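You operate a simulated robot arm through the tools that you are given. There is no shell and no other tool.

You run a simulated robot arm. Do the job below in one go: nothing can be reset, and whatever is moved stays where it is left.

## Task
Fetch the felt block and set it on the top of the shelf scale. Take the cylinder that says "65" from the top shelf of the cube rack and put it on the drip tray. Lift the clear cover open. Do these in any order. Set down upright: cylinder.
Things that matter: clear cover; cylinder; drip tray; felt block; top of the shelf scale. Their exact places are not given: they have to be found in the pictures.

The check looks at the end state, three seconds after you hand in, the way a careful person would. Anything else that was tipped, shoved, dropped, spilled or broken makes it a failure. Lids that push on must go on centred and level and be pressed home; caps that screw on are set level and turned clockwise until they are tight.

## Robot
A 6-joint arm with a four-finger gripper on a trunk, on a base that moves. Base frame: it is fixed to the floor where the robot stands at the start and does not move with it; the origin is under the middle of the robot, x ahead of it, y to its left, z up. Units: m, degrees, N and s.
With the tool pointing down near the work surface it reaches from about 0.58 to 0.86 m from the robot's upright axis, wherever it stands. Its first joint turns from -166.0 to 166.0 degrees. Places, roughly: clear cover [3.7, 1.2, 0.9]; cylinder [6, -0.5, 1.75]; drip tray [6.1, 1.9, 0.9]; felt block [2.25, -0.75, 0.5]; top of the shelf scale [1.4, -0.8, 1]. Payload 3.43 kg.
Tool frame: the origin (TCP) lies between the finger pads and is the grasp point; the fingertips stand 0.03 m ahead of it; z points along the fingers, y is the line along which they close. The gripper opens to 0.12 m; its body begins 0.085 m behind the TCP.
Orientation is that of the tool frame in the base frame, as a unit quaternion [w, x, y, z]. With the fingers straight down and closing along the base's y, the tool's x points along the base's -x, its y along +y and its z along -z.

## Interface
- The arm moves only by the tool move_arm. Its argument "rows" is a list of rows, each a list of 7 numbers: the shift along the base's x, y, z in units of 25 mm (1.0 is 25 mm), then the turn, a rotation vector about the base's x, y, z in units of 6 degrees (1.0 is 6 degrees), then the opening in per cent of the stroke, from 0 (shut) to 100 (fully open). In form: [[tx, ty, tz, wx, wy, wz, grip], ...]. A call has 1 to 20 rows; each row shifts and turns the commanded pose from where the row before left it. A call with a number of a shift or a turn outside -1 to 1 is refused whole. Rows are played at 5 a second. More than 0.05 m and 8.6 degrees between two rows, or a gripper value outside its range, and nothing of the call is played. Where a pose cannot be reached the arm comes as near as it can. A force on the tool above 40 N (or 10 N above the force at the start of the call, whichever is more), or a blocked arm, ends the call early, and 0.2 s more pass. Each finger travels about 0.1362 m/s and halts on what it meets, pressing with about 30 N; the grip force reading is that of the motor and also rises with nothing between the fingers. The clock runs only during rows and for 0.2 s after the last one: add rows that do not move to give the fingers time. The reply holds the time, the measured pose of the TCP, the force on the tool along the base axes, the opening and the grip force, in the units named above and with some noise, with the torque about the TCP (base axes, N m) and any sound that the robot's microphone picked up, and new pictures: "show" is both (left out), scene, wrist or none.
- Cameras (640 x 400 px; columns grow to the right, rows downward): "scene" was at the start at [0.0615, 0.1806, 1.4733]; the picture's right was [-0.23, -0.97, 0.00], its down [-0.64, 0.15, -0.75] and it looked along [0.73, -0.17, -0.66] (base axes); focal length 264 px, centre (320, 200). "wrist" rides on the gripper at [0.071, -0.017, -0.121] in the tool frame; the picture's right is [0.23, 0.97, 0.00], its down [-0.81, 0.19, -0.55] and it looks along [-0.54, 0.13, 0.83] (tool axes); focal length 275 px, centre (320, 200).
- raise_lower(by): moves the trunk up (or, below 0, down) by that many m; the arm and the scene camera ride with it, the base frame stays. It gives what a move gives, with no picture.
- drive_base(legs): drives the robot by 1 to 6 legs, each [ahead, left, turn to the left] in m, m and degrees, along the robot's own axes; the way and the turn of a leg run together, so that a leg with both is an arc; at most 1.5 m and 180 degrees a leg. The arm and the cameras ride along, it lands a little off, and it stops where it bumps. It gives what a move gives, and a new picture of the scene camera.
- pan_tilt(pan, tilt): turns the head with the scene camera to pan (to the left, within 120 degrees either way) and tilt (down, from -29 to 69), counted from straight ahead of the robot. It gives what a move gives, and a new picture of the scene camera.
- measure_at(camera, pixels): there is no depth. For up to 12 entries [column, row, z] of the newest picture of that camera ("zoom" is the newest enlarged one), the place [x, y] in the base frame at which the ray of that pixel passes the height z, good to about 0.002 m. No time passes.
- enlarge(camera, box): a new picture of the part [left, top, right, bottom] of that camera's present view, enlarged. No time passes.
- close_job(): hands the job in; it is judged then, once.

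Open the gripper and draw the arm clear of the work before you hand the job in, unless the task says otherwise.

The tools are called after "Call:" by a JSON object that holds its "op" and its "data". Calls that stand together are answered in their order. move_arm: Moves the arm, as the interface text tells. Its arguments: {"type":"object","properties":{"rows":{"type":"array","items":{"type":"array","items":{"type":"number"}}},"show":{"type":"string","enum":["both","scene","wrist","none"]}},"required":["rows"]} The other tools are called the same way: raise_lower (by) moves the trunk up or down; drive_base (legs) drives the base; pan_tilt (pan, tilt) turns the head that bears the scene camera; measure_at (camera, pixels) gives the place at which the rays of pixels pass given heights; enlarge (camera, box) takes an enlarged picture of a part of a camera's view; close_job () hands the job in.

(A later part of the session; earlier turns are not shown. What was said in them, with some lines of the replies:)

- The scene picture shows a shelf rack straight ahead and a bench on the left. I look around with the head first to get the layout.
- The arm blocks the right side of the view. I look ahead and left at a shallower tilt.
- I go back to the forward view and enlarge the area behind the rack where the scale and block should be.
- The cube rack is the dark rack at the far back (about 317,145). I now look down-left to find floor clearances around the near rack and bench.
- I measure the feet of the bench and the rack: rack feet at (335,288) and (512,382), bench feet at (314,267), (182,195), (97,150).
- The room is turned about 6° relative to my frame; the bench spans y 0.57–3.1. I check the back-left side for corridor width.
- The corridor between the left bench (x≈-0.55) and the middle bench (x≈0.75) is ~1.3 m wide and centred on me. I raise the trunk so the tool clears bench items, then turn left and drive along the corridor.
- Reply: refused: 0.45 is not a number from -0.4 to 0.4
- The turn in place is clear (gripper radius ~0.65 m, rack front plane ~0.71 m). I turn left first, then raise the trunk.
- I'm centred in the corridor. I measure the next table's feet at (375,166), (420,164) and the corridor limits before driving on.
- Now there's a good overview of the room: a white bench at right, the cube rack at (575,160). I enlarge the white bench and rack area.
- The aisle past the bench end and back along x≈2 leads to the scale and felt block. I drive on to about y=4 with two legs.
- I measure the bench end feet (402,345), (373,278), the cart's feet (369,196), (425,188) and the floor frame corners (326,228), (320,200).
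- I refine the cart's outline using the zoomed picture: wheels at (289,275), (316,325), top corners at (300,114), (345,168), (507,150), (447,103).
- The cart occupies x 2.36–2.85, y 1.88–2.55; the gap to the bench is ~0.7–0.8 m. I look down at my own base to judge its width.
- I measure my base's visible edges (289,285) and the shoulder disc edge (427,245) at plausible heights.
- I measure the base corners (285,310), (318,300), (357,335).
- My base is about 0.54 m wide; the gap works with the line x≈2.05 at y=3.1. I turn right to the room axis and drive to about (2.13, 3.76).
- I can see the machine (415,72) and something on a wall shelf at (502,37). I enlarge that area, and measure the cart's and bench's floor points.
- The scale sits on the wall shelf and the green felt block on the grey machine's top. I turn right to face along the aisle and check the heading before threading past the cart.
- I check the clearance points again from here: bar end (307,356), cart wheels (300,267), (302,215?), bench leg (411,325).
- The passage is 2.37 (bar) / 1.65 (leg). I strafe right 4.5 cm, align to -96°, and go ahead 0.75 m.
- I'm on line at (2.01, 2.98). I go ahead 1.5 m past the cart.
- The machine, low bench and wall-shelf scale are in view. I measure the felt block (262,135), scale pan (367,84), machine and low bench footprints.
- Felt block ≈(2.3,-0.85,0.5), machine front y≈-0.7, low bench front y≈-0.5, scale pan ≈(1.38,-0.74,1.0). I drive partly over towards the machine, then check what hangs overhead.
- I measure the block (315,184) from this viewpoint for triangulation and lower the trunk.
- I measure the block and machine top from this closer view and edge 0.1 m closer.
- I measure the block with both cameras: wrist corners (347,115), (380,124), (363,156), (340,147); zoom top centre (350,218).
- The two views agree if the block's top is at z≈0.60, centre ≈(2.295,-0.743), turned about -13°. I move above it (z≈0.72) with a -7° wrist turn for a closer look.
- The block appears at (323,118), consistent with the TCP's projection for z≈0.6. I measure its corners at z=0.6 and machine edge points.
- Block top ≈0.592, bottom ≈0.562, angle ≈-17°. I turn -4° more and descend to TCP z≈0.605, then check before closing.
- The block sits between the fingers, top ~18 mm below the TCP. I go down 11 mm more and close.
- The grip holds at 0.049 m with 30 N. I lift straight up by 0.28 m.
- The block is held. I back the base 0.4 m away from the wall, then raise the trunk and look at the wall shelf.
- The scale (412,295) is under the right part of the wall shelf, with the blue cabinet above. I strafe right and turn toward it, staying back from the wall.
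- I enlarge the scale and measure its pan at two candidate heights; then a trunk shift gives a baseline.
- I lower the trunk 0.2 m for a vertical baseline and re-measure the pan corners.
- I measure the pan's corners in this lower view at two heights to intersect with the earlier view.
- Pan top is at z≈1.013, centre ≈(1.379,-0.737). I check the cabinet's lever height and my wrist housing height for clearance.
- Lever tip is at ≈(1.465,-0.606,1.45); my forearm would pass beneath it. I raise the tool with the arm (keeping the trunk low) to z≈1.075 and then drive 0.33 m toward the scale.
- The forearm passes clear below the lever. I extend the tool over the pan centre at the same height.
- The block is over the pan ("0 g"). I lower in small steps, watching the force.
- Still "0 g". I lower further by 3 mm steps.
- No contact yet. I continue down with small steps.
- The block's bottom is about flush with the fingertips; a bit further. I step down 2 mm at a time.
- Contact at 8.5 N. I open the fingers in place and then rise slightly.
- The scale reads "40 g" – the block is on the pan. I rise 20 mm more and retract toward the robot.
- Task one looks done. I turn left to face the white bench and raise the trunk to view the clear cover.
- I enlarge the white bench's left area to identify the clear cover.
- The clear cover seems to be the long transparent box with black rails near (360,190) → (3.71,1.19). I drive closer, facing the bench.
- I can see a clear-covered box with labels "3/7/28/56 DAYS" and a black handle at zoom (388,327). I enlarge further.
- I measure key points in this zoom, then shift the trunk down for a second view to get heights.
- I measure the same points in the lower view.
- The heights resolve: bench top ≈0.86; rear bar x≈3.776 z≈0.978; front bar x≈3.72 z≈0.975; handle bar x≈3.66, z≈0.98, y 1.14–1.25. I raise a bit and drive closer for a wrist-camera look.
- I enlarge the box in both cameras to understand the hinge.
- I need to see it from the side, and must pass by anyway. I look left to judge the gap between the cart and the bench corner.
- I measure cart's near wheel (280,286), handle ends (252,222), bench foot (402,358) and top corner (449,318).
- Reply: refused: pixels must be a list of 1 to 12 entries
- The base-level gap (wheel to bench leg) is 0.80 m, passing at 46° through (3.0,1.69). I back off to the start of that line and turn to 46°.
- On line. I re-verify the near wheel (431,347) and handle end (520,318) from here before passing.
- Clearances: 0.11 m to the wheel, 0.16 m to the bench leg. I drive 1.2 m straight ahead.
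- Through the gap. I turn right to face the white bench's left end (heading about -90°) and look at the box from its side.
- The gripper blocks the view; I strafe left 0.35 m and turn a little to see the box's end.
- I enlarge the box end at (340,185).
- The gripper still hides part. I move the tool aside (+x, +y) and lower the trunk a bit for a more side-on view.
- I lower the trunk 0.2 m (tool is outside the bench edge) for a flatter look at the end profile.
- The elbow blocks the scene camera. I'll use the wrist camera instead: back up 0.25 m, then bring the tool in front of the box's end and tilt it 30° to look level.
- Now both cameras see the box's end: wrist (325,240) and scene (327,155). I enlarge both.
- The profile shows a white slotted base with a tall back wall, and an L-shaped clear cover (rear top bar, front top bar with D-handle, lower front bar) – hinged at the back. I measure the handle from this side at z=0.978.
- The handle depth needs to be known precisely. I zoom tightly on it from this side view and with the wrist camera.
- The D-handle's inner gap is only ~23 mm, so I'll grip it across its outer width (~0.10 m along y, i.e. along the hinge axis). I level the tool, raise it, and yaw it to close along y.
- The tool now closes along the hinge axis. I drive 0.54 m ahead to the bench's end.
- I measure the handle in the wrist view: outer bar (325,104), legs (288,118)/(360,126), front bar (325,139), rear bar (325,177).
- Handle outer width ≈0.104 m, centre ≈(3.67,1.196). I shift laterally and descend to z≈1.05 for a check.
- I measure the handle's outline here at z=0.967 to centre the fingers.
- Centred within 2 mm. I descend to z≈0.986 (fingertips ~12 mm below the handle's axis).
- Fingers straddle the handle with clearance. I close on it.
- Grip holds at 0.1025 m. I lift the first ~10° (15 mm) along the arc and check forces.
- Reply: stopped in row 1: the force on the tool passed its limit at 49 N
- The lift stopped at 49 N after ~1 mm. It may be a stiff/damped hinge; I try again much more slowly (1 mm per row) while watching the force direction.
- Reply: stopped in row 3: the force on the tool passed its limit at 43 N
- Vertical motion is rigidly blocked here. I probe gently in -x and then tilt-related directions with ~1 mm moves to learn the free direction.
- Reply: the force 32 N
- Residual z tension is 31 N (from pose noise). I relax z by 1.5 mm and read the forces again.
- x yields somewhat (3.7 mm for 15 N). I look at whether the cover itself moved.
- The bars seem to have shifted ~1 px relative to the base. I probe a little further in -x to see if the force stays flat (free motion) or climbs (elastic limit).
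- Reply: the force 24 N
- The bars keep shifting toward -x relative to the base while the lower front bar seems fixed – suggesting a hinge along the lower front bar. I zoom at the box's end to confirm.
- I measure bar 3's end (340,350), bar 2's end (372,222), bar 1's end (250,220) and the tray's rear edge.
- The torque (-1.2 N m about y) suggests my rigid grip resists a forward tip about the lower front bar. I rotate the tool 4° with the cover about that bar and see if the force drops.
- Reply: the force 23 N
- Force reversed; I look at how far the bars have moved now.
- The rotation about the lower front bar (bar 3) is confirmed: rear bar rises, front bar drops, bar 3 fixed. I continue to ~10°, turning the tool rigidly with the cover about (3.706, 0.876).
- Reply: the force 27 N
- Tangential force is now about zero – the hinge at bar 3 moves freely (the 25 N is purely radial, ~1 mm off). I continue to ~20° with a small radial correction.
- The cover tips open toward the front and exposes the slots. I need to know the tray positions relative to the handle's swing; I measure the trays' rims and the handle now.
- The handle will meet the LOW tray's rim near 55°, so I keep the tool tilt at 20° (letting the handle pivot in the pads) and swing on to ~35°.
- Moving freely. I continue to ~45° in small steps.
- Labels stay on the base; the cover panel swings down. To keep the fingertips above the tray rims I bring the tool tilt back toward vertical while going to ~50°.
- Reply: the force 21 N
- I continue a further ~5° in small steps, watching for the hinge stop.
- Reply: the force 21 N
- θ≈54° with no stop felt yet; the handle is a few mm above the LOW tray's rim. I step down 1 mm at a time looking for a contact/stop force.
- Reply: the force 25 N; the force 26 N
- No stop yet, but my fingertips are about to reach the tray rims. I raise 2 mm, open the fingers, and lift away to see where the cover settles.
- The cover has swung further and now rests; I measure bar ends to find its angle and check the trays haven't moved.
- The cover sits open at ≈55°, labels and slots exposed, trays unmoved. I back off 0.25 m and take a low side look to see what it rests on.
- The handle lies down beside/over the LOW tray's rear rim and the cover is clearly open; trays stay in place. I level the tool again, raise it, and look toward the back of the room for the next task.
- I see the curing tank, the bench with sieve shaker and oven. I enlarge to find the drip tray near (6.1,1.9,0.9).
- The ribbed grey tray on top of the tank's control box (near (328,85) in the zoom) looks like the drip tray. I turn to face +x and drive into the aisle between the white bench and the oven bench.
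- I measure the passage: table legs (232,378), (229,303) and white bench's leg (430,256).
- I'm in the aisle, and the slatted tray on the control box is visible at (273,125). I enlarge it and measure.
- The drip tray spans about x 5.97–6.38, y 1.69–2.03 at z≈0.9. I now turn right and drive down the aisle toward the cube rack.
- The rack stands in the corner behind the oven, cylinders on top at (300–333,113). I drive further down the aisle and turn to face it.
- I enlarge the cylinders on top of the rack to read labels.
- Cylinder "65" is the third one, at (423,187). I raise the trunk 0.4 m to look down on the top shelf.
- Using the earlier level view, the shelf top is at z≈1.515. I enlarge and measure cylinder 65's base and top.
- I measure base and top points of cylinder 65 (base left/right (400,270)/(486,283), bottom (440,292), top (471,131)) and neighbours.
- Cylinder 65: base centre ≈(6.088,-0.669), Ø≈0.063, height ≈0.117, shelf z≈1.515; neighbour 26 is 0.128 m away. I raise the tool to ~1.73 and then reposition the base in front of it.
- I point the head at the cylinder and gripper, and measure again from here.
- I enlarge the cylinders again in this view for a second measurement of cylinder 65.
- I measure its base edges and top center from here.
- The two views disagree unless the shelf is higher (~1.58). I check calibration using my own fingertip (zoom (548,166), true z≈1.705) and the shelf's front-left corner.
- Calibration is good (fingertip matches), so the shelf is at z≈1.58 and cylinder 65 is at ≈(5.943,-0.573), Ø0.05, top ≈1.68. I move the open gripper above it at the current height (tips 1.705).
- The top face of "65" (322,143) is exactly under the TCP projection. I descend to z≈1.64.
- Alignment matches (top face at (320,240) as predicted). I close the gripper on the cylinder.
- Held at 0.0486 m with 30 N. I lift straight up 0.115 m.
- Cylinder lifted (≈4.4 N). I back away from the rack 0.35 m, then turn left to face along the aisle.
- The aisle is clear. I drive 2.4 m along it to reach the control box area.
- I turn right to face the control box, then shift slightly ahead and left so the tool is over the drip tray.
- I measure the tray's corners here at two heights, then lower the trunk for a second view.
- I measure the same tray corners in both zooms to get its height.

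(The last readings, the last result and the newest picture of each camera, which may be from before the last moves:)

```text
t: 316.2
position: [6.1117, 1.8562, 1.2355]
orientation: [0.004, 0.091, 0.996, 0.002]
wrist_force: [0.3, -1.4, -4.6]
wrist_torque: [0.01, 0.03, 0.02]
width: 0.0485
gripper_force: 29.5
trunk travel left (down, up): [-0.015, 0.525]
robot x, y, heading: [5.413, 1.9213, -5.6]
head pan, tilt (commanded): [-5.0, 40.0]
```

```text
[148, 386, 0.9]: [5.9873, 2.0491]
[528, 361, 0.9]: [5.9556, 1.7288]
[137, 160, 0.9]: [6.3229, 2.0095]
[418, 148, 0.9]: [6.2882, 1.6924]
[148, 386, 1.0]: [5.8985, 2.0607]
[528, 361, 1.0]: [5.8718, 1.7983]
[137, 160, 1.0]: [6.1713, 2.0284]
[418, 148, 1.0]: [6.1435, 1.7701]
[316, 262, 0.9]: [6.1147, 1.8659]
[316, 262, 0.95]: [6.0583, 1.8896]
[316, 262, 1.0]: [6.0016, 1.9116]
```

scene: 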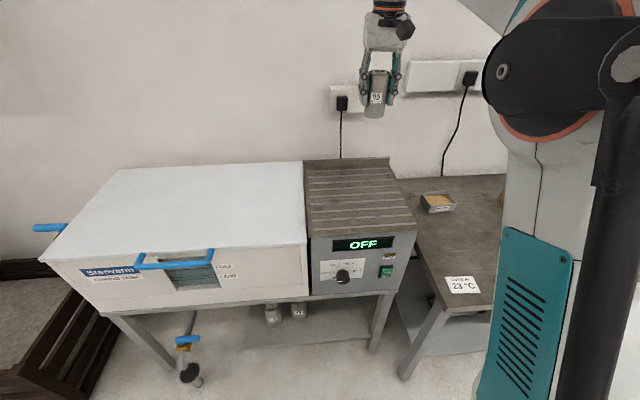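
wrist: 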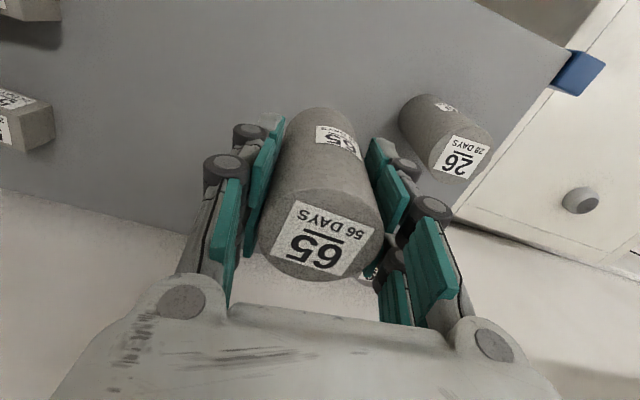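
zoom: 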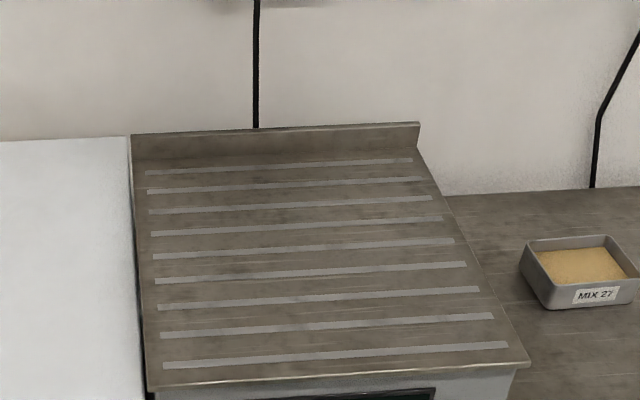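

Tray surface z≈0.897, spanning x 5.98–6.31, y ~1.72–2.03. I lower the cylinder above its centre to TCP z≈0.99 (bottom ≈0.93).

Call:
{"op": "move_arm", "data": {"rows": [[0.2, 0.1, -0.9, 0, 0, 0, 20], [0.2, 0.1, -0.9, 0, 0, 0, 20], [0.2, 0.1, -0.9, 0, 0, 0, 20], [0.2, 0.05, -0.9, 0, 0, 0, 20], [0, 0, -0.9, 0, 0, 0, 20], [0, 0, -0.9, 0, 0, 0, 20], [0, 0, -0.9, 0, 0, 0, 20], [0, 0, -0.9, 0, 0, 0, 20], [0, 0, -0.9, 0, 0, 0, 20], [0, 0, -0.9, 0, 0, 0, 20], [0, 0, -0.8, 0, 0, 0, 20], [0, 0, 0, 0, 0, 0, 20]]}}

Call:
{"op": "enlarge", "data": {"camera": "scene", "box": [280, 120, 440, 240]}}

```text
t: 318.8
position: [6.1304, 1.8647, 0.9908]
orientation: [0.004, 0.09, 0.996, 0.002]
wrist_force: [0.4, -0.1, -4.3]
wrist_torque: [-0.04, -0.02, 0.0]
width: 0.0483
gripper_force: 29.9
trunk travel left (down, up): [-0.015, 0.525]
robot x, y, heading: [5.4172, 1.9273, -5.7]
head pan, tilt (commanded): [-5.0, 40.0]
```

scene: 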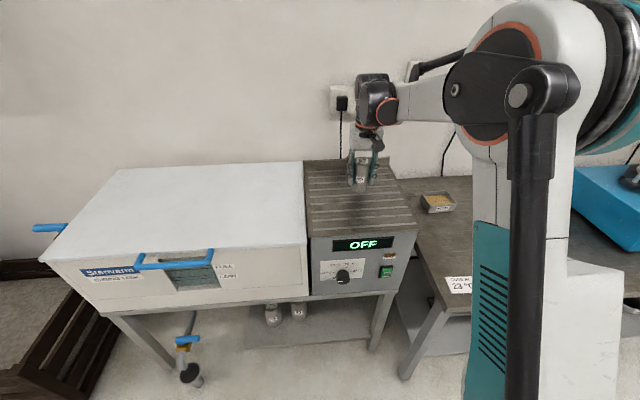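
wrist: 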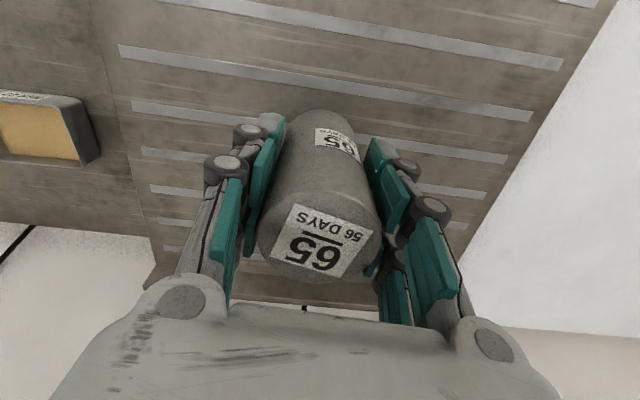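

```text
3.33 times, centred on (360, 180) of scene
```

zoom: 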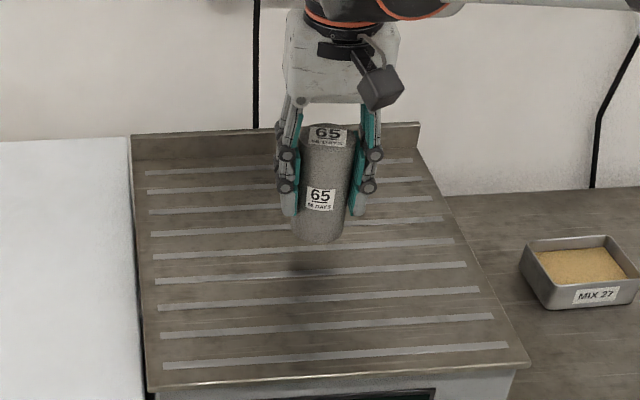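

The cylinder hovers over the tray. In case the ribs are raised, I want the base centred between two ribs; I enlarge to measure rib positions.

Call:
{"op": "enlarge", "data": {"camera": "scene", "box": [310, 155, 430, 235]}}

```text
5.00 times, centred on (370, 195) of scene
```

zoom: 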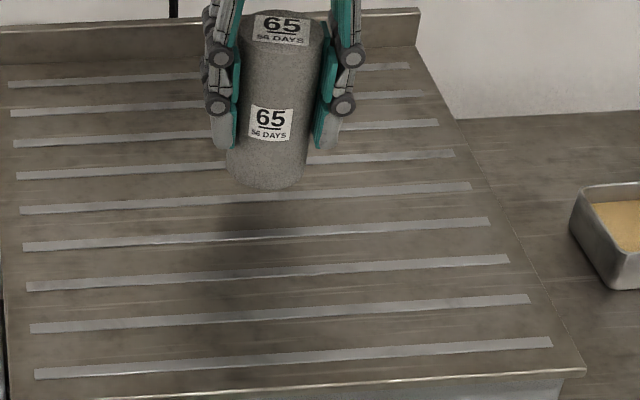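

I measure the ribs along column 100 at z=0.9.

Call:
{"op": "measure_at", "data": {"camera": "zoom", "pixels": [[100, 78, 0.9], [100, 108, 0.9], [100, 139, 0.9], [100, 171, 0.9], [100, 206, 0.9], [100, 242, 0.9], [100, 282, 0.9], [100, 324, 0.9], [100, 370, 0.9], [400, 190, 0.9], [400, 227, 0.9], [400, 158, 0.9]]}}

```text
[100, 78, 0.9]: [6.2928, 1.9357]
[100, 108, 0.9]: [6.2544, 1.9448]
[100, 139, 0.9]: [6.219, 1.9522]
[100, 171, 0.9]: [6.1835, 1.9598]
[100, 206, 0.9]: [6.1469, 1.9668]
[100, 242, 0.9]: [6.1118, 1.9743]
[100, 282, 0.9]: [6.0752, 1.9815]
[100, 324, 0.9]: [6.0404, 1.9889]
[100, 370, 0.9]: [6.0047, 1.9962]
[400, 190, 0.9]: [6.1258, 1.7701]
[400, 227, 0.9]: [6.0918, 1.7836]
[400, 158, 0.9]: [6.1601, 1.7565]
```

Ribs are 35.5 mm apart; the midpoint between two is at x≈6.118. I shift 12 mm in -x and lower slowly.

Call:
{"op": "move_arm", "data": {"rows": [[-0.24, 0, 0, 0, 0, 0, 20], [-0.24, 0, 0, 0, 0, 0, 20], [0, 0, -0.3, 0, 0, 0, 20], [0, 0, -0.3, 0, 0, 0, 20], [0, 0, -0.2, 0, 0, 0, 20], [0, 0, 0, 0, 0, 0, 20]], "show": "scene"}}

Call:
{"op": "enlarge", "data": {"camera": "scene", "box": [310, 155, 430, 235]}}

```text
t: 320.2
position: [6.1188, 1.8634, 0.9694]
orientation: [0.004, 0.09, 0.996, 0.002]
wrist_force: [0.9, -0.7, -4.5]
wrist_torque: [0.04, -0.01, 0.02]
width: 0.0484
gripper_force: 30.1
trunk travel left (down, up): [-0.015, 0.525]
robot x, y, heading: [5.4184, 1.9229, -5.5]
head pan, tilt (commanded): [-5.0, 40.0]
```

scene: 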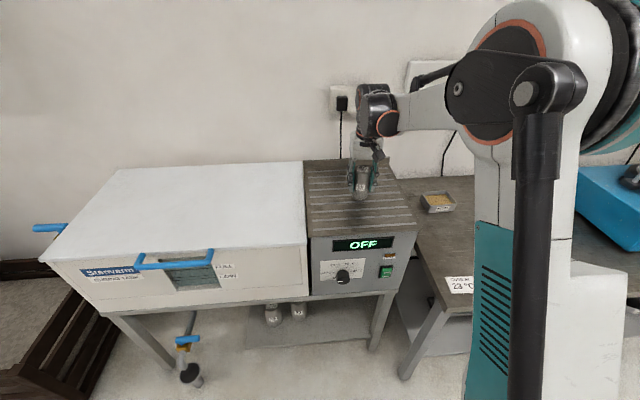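

```text
5.00 times, centred on (370, 195) of scene
```

zoom: 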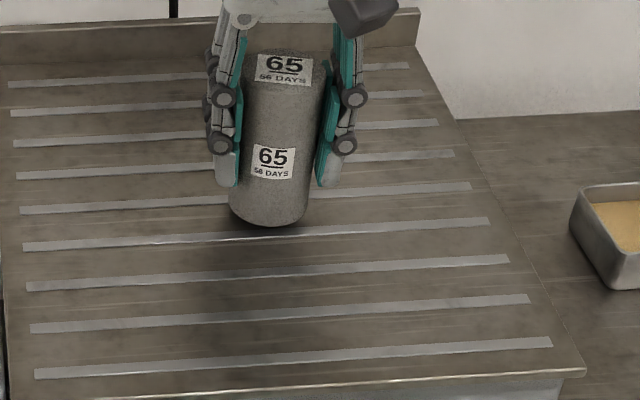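

The base nears the tray between the two ribs. I continue in 2 mm steps watching the vertical force.

Call:
{"op": "move_arm", "data": {"rows": [[0, 0, -0.08, 0, 0, 0, 20], [0, 0, -0.08, 0, 0, 0, 20], [0, 0, -0.08, 0, 0, 0, 20], [0, 0, 0, 0, 0, 0, 20]], "show": "none"}}

Call:
{"op": "enlarge", "data": {"camera": "scene", "box": [330, 165, 410, 220]}}

```text
t: 321.2
position: [6.1196, 1.8635, 0.965]
orientation: [0.003, 0.09, 0.996, 0.002]
wrist_force: [0.3, -0.1, -3.5]
wrist_torque: [0.03, 0.04, -0.02]
width: 0.0483
gripper_force: 30.5
trunk travel left (down, up): [-0.015, 0.525]
robot x, y, heading: [5.4134, 1.9237, -5.8]
head pan, tilt (commanded): [-5.0, 40.0]
```

```text
7.27 times, centred on (370, 192) of scene
```

zoom: 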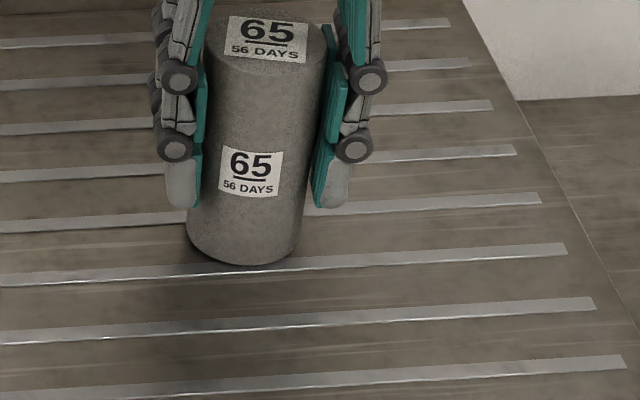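

Not in contact yet. I lower further with 1.5 mm steps.

Call:
{"op": "move_arm", "data": {"rows": [[0, 0, -0.06, 0, 0, 0, 20], [0, 0, -0.06, 0, 0, 0, 20], [0, 0, 0, 0, 0, 0, 20]], "show": "none"}}

Call:
{"op": "move_arm", "data": {"rows": [[0, 0, -0.06, 0, 0, 0, 20], [0, 0, 0, 0, 0, 0, 20]], "show": "none"}}

Call:
{"op": "enlarge", "data": {"camera": "scene", "box": [330, 165, 410, 220]}}

```text
t: 322.0
position: [6.1198, 1.8656, 0.9632]
orientation: [0.005, 0.091, 0.996, 0.003]
wrist_force: [8.5, -1.6, 18.5]
wrist_torque: [-0.19, -0.13, 0.02]
width: 0.0486
gripper_force: 29.9
trunk travel left (down, up): [-0.015, 0.525]
robot x, y, heading: [5.4158, 1.9205, -5.4]
head pan, tilt (commanded): [-5.0, 40.0]
```

```text
t: 322.6
position: [6.1194, 1.8647, 0.9619]
orientation: [0.005, 0.091, 0.996, 0.002]
wrist_force: [10.1, -0.9, 25.3]
wrist_torque: [-0.04, -0.44, 0.03]
width: 0.0489
gripper_force: 29.7
trunk travel left (down, up): [-0.015, 0.525]
robot x, y, heading: [5.4183, 1.9247, -5.8]
head pan, tilt (commanded): [-5.0, 40.0]
```

```text
7.27 times, centred on (370, 192) of scene
```

zoom: 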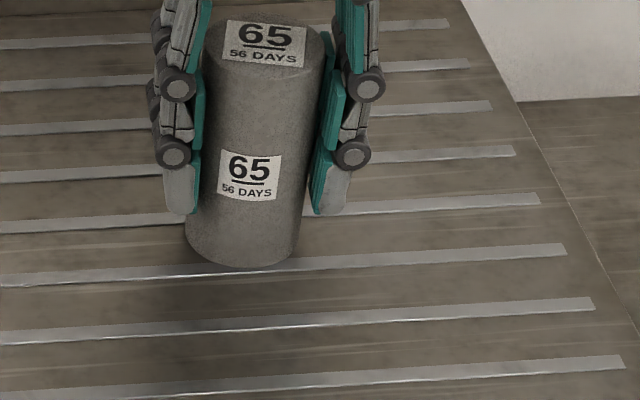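

Firm contact (25 N). I relax about 1 mm so the cylinder just rests, check the force, then open.

Call:
{"op": "move_arm", "data": {"rows": [[0, 0, 0.04, 0, 0, 0, 20], [0, 0, 0, 0, 0, 0, 20]], "show": "none"}}

```text
t: 323.2
position: [6.1197, 1.864, 0.9617]
orientation: [0.004, 0.089, 0.996, 0.003]
wrist_force: [1.8, 2.4, 5.7]
wrist_torque: [0.07, -0.31, 0.04]
width: 0.0486
gripper_force: 30.3
trunk travel left (down, up): [-0.015, 0.525]
robot x, y, heading: [5.4171, 1.9259, -5.6]
head pan, tilt (commanded): [-5.0, 40.0]
```

Now only 5.7 N. I open the gripper slowly to about 0.09 m.

Call:
{"op": "move_arm", "data": {"rows": [[0, 0, 0, 0, 0, 0, 42], [0, 0, 0, 0, 0, 0, 46], [0, 0, 0, 0, 0, 0, 52], [0, 0, 0, 0, 0, 0, 60], [0, 0, 0, 0, 0, 0, 75], [0, 0, 0, 0, 0, 0, 80], [0, 0, 0, 0, 0, 0, 80]]}}

Call:
{"op": "enlarge", "data": {"camera": "scene", "box": [310, 155, 430, 235]}}

```text
t: 324.8
position: [6.12, 1.864, 0.9618]
orientation: [0.004, 0.091, 0.996, 0.003]
wrist_force: [0.1, -0.2, 0.7]
wrist_torque: [-0.02, -0.02, -0.01]
width: 0.0958
gripper_force: 0.0
trunk travel left (down, up): [-0.015, 0.525]
robot x, y, heading: [5.4159, 1.9227, -5.8]
head pan, tilt (commanded): [-5.0, 40.0]
```

scene: 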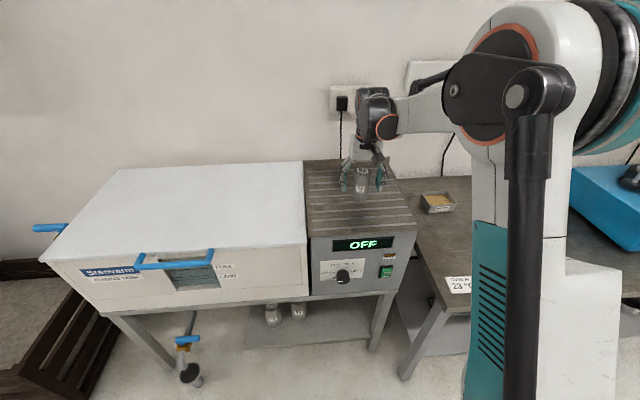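
wrist: 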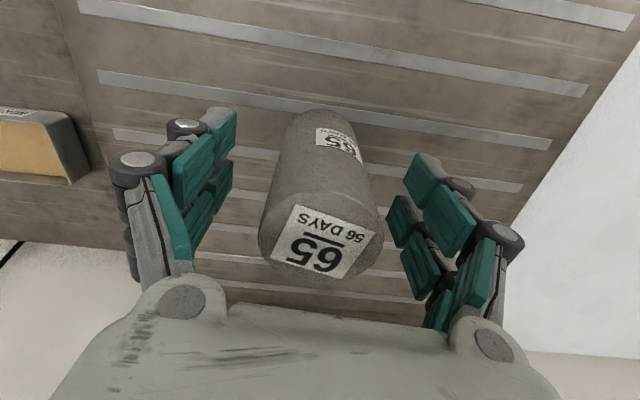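

```text
5.00 times, centred on (370, 195) of scene
```

zoom: 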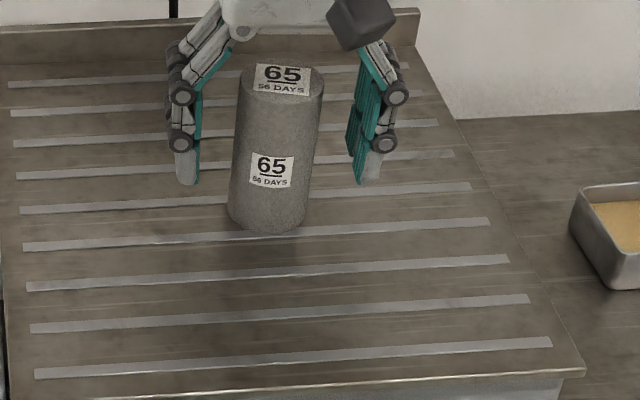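

The cylinder stands upright on the tray by itself. I lift the gripper straight up and clear.

Call:
{"op": "move_arm", "data": {"rows": [[0, 0, 0.5, 0, 0, 0, 80], [0, 0, 0.8, 0, 0, 0, 80], [0, 0, 1, 0, 0, 0, 80], [0, 0, 1, 0, 0, 0, 80], [0, 0, 1, 0, 0, 0, 80], [0, 0, 1, 0, 0, 0, 80], [0, 0, 1, 0, 0, 0, 80], [0, 0, 1, 0, 0, 0, 80], [0, 0, 1, 0, 0, 0, 80], [0, 0, 0, 0, 0, 0, 80]]}}

Call:
{"op": "enlarge", "data": {"camera": "scene", "box": [310, 155, 430, 235]}}

```text
t: 327.0
position: [6.1201, 1.8629, 1.1706]
orientation: [0.003, 0.09, 0.996, 0.002]
wrist_force: [-0.7, 1.2, -0.3]
wrist_torque: [0.02, -0.03, 0.02]
width: 0.096
gripper_force: 0.2
trunk travel left (down, up): [-0.015, 0.525]
robot x, y, heading: [5.4171, 1.9224, -5.8]
head pan, tilt (commanded): [-5.0, 40.0]
```

scene: 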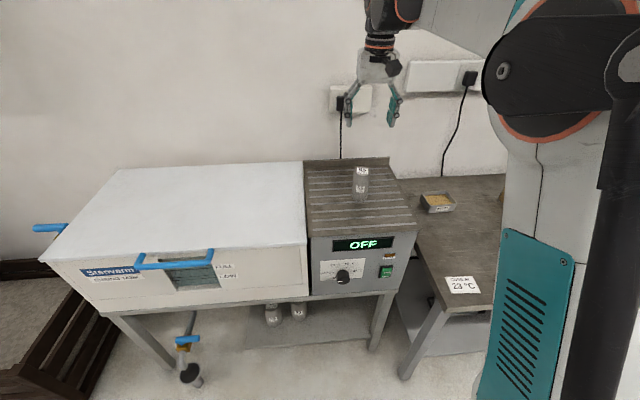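
wrist: 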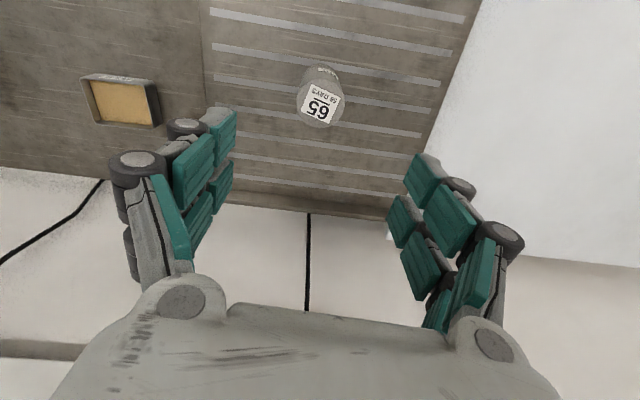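

```text
5.00 times, centred on (370, 195) of scene
```

zoom: 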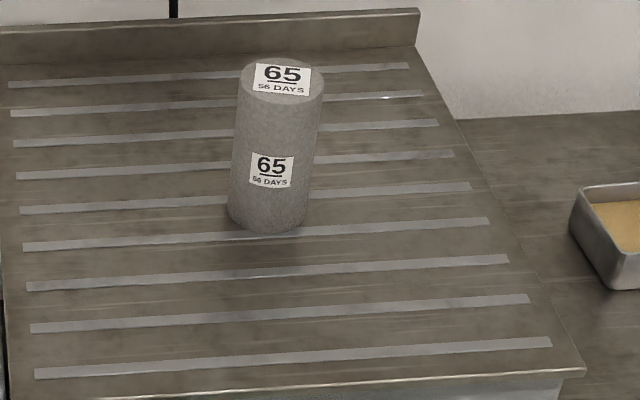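

Cylinder 65 stands upright on the drip tray. I back out of the area and return to re-inspect the clear cover before handing in.

Call:
{"op": "drive_base", "data": {"legs": [[-1.4, 0, 0]]}}

Call:
{"op": "drive_base", "data": {"legs": [[0, 0, -84]]}}

Call:
{"op": "pan_tilt", "data": {"pan": -15, "tilt": 40}}

```text
t: 333.9
position: [4.7375, 2.0003, 1.1708]
orientation: [0.003, 0.087, 0.996, 0.003]
wrist_force: [0.2, 0.0, -0.4]
wrist_torque: [-0.01, -0.02, -0.01]
width: 0.0959
gripper_force: 0.0
trunk travel left (down, up): [-0.015, 0.525]
robot x, y, heading: [4.0344, 2.058, -5.3]
head pan, tilt (commanded): [-5.0, 40.0]
```

scene: 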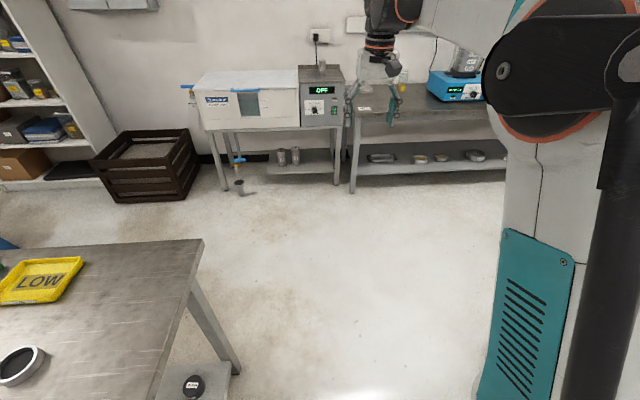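

```text
t: 337.9
position: [4.0578, 1.3515, 1.1706]
orientation: [0.004, 0.729, 0.684, -0.001]
wrist_force: [0.3, -0.2, -0.2]
wrist_torque: [-0.04, 0.0, 0.02]
width: 0.0958
gripper_force: 0.0
trunk travel left (down, up): [-0.015, 0.525]
robot x, y, heading: [4.0355, 2.0562, -88.7]
head pan, tilt (commanded): [-5.0, 40.0]
```

scene: 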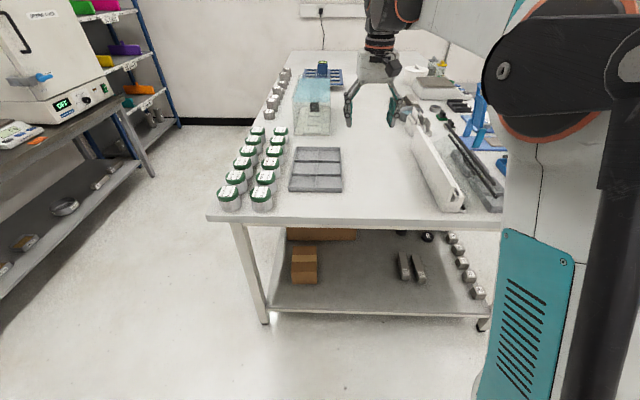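

```text
t: 338.6
position: [4.0579, 1.3519, 1.1704]
orientation: [0.004, 0.729, 0.685, -0.001]
wrist_force: [-0.6, -0.8, 0.1]
wrist_torque: [0.01, 0.03, 0.01]
width: 0.096
gripper_force: 0.0
trunk travel left (down, up): [-0.015, 0.525]
robot x, y, heading: [4.0383, 2.0514, -88.8]
head pan, tilt (commanded): [-15.0, 40.0]
```

scene: 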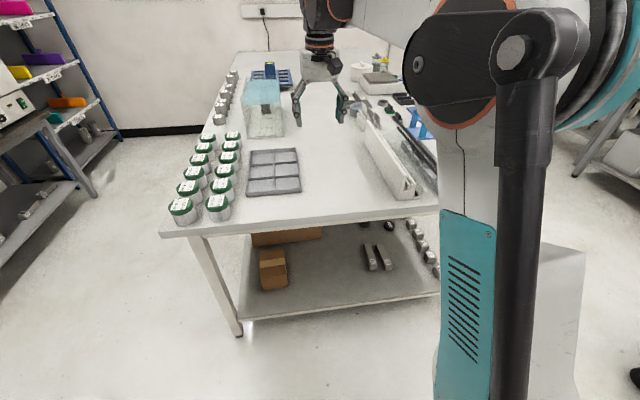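

The cover remains open. I strafe right for a frontal-side view of handle and trays.

Call:
{"op": "drive_base", "data": {"legs": [[-0.15, -0.55, 0]]}}

Call:
{"op": "pan_tilt", "data": {"pan": 8, "tilt": 35}}

Call:
{"op": "enlarge", "data": {"camera": "scene", "box": [230, 110, 390, 230]}}

```text
t: 341.9
position: [3.5016, 1.4869, 1.1703]
orientation: [0.004, 0.727, 0.687, 0.0]
wrist_force: [-0.1, 0.2, -0.4]
wrist_torque: [-0.01, -0.01, -0.01]
width: 0.096
gripper_force: 0.1
trunk travel left (down, up): [-0.015, 0.525]
robot x, y, heading: [3.4746, 2.19, -88.3]
head pan, tilt (commanded): [-15.0, 40.0]
```

scene: 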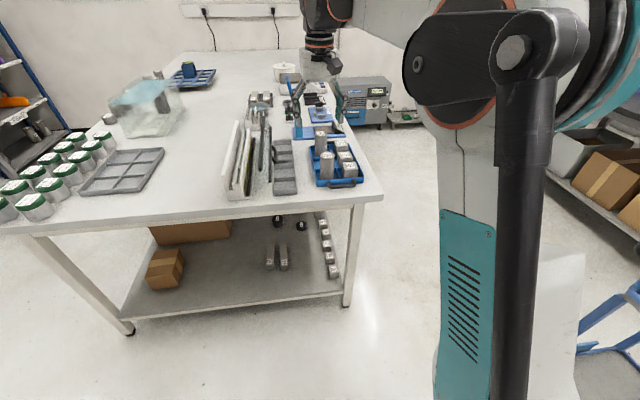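

```text
t: 342.8
position: [3.5011, 1.4859, 1.1713]
orientation: [0.004, 0.726, 0.688, -0.001]
wrist_force: [-0.2, -0.7, 1.2]
wrist_torque: [-0.02, 0.0, -0.01]
width: 0.0962
gripper_force: 0.0
trunk travel left (down, up): [-0.015, 0.525]
robot x, y, heading: [3.4717, 2.1913, -88.2]
head pan, tilt (commanded): [8.0, 35.0]
```

scene: 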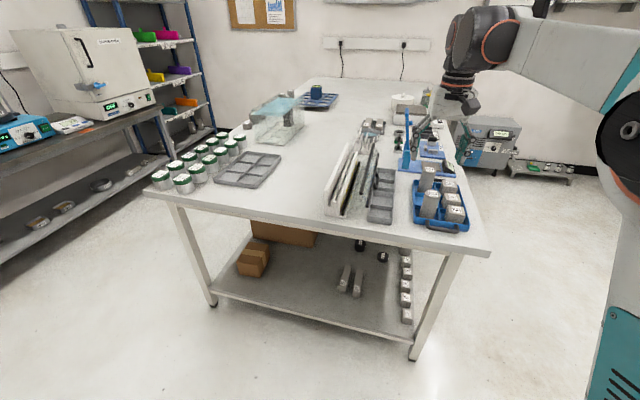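

```text
3.33 times, centred on (310, 170) of scene
```

zoom: 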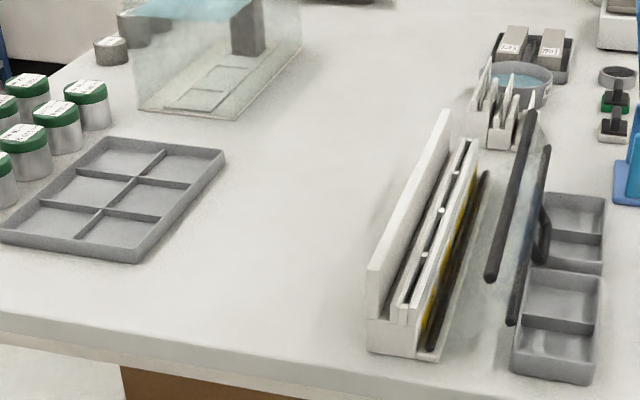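

I zoom closely on the open cover's end and the handle near the LOW tray.

Call:
{"op": "enlarge", "data": {"camera": "scene", "box": [320, 130, 400, 230]}}

Call:
{"op": "enlarge", "data": {"camera": "scene", "box": [355, 155, 400, 215]}}

```text
4.00 times, centred on (360, 180) of scene
```

zoom: 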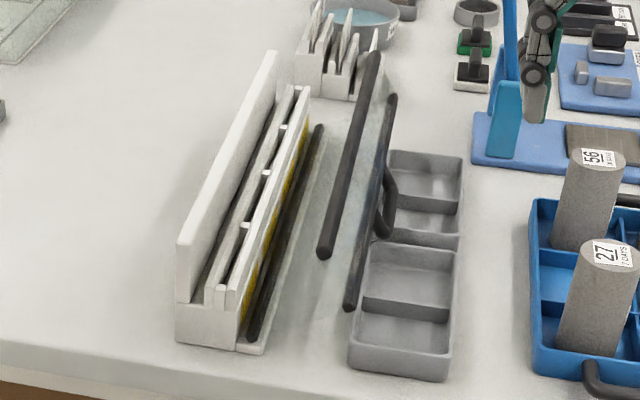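

```text
6.67 times, centred on (378, 185) of scene
```

zoom: 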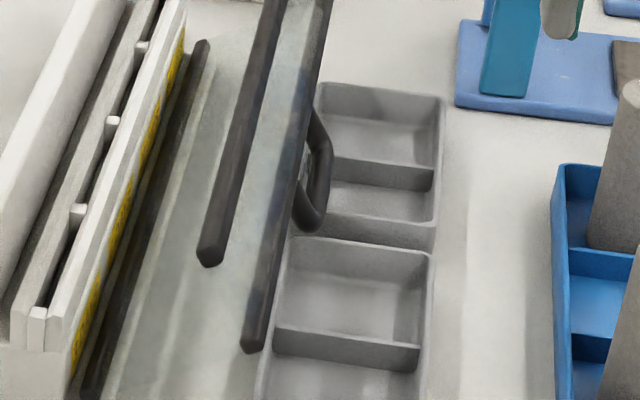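

From here the camera looks almost along the hinge axis, so x-positions are reliable. I measure the bars' ends to get the opening angle.

Call:
{"op": "measure_at", "data": {"camera": "zoom", "pixels": [[210, 258, 0.98], [210, 258, 0.95], [252, 345, 0.94], [252, 345, 0.91], [90, 395, 0.876], [305, 222, 0.9], [305, 222, 0.89], [296, 236, 0.865], [290, 240, 0.89]]}}

```text
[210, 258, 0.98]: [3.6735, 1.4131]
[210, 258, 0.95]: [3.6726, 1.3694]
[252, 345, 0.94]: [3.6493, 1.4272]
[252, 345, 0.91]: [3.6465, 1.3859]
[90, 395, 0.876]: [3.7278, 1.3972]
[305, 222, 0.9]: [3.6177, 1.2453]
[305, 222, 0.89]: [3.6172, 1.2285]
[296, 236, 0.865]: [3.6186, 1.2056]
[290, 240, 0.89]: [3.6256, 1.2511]
```

The cover is open at ≈57° and stable, trays in place. I back away to draw the arm clear, open the gripper fully, and take a last look at the felt block on the scale.

Call:
{"op": "drive_base", "data": {"legs": [[-0.4, 0, 0]]}}

Call:
{"op": "move_arm", "data": {"rows": [[0, 0, 0, 0, 0, 0, 100], [0, 0, 0, 0, 0, 0, 100]], "show": "none"}}

Call:
{"op": "pan_tilt", "data": {"pan": -12, "tilt": 20}}

```text
t: 345.3
position: [3.4886, 1.8822, 1.1707]
orientation: [0.005, 0.727, 0.687, -0.001]
wrist_force: [-0.4, -0.5, 0.3]
wrist_torque: [0.04, 0.03, 0.02]
width: 0.0957
gripper_force: 0.0
trunk travel left (down, up): [-0.015, 0.525]
robot x, y, heading: [3.4674, 2.5867, -88.9]
head pan, tilt (commanded): [8.0, 35.0]
```

scene: 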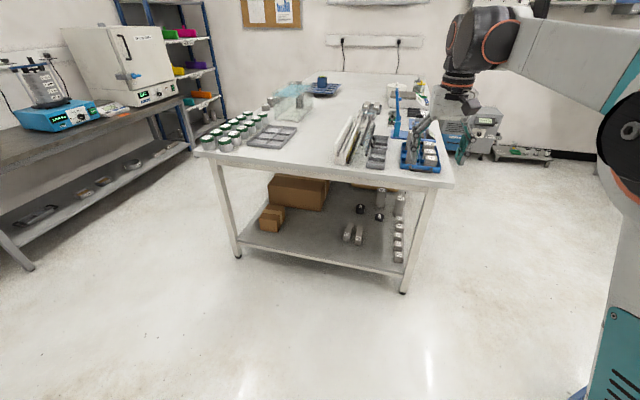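

```text
t: 345.9
position: [3.489, 1.8813, 1.1709]
orientation: [0.004, 0.727, 0.687, -0.001]
wrist_force: [0.9, 0.2, -0.5]
wrist_torque: [0.01, 0.02, -0.02]
width: 0.1201
gripper_force: 0.1
trunk travel left (down, up): [-0.015, 0.525]
robot x, y, heading: [3.4643, 2.5872, -88.7]
head pan, tilt (commanded): [8.0, 35.0]
```

```text
t: 346.7
position: [3.4909, 1.8827, 1.1701]
orientation: [0.003, 0.727, 0.686, -0.001]
wrist_force: [-0.3, -0.1, 0.4]
wrist_torque: [0.01, 0.0, 0.01]
width: 0.1202
gripper_force: 0.1
trunk travel left (down, up): [-0.015, 0.525]
robot x, y, heading: [3.4613, 2.5847, -88.4]
head pan, tilt (commanded): [-12.0, 20.0]
```

scene: 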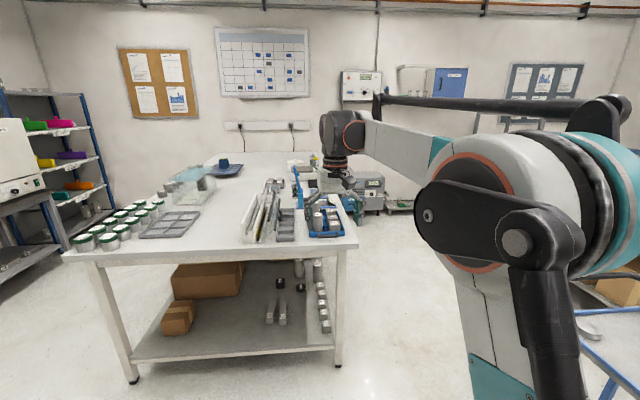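

All three jobs look done: felt block on the scale ("40 g"), cylinder 65 upright on the drip tray, clear cover open, gripper open and clear. I hand in.

Call:
{"op": "close_job", "data": {}}

```text
The job is handed in.
```

I did all three parts and handed the job in. The result has not come back to me, and the clear cover is the part I'm least sure of.

- **Felt block:** it sits on the top of the shelf scale, which read 40 g right after I let go. I did not look at it again before handing in.
- **Cylinder "65":** it stands upright on the drip tray, centred between two of its ribs. I watched it stay standing after I let go and lifted the gripper clear.
- **Clear cover:** it is open to about 57°. Lifting the handle straight up met firm resistance. Probing showed the cover hinges along its lower front edge, so I tipped it forward instead of lifting it. I don't know its full range. It may be at its own stop, or its handle may be resting on the rear rim of the "LOW" tray. I saw no sign that the trays had moved.

I bumped nothing while driving and saw nothing tipped or dropped. The gripper is open and the arm is clear of the bench.
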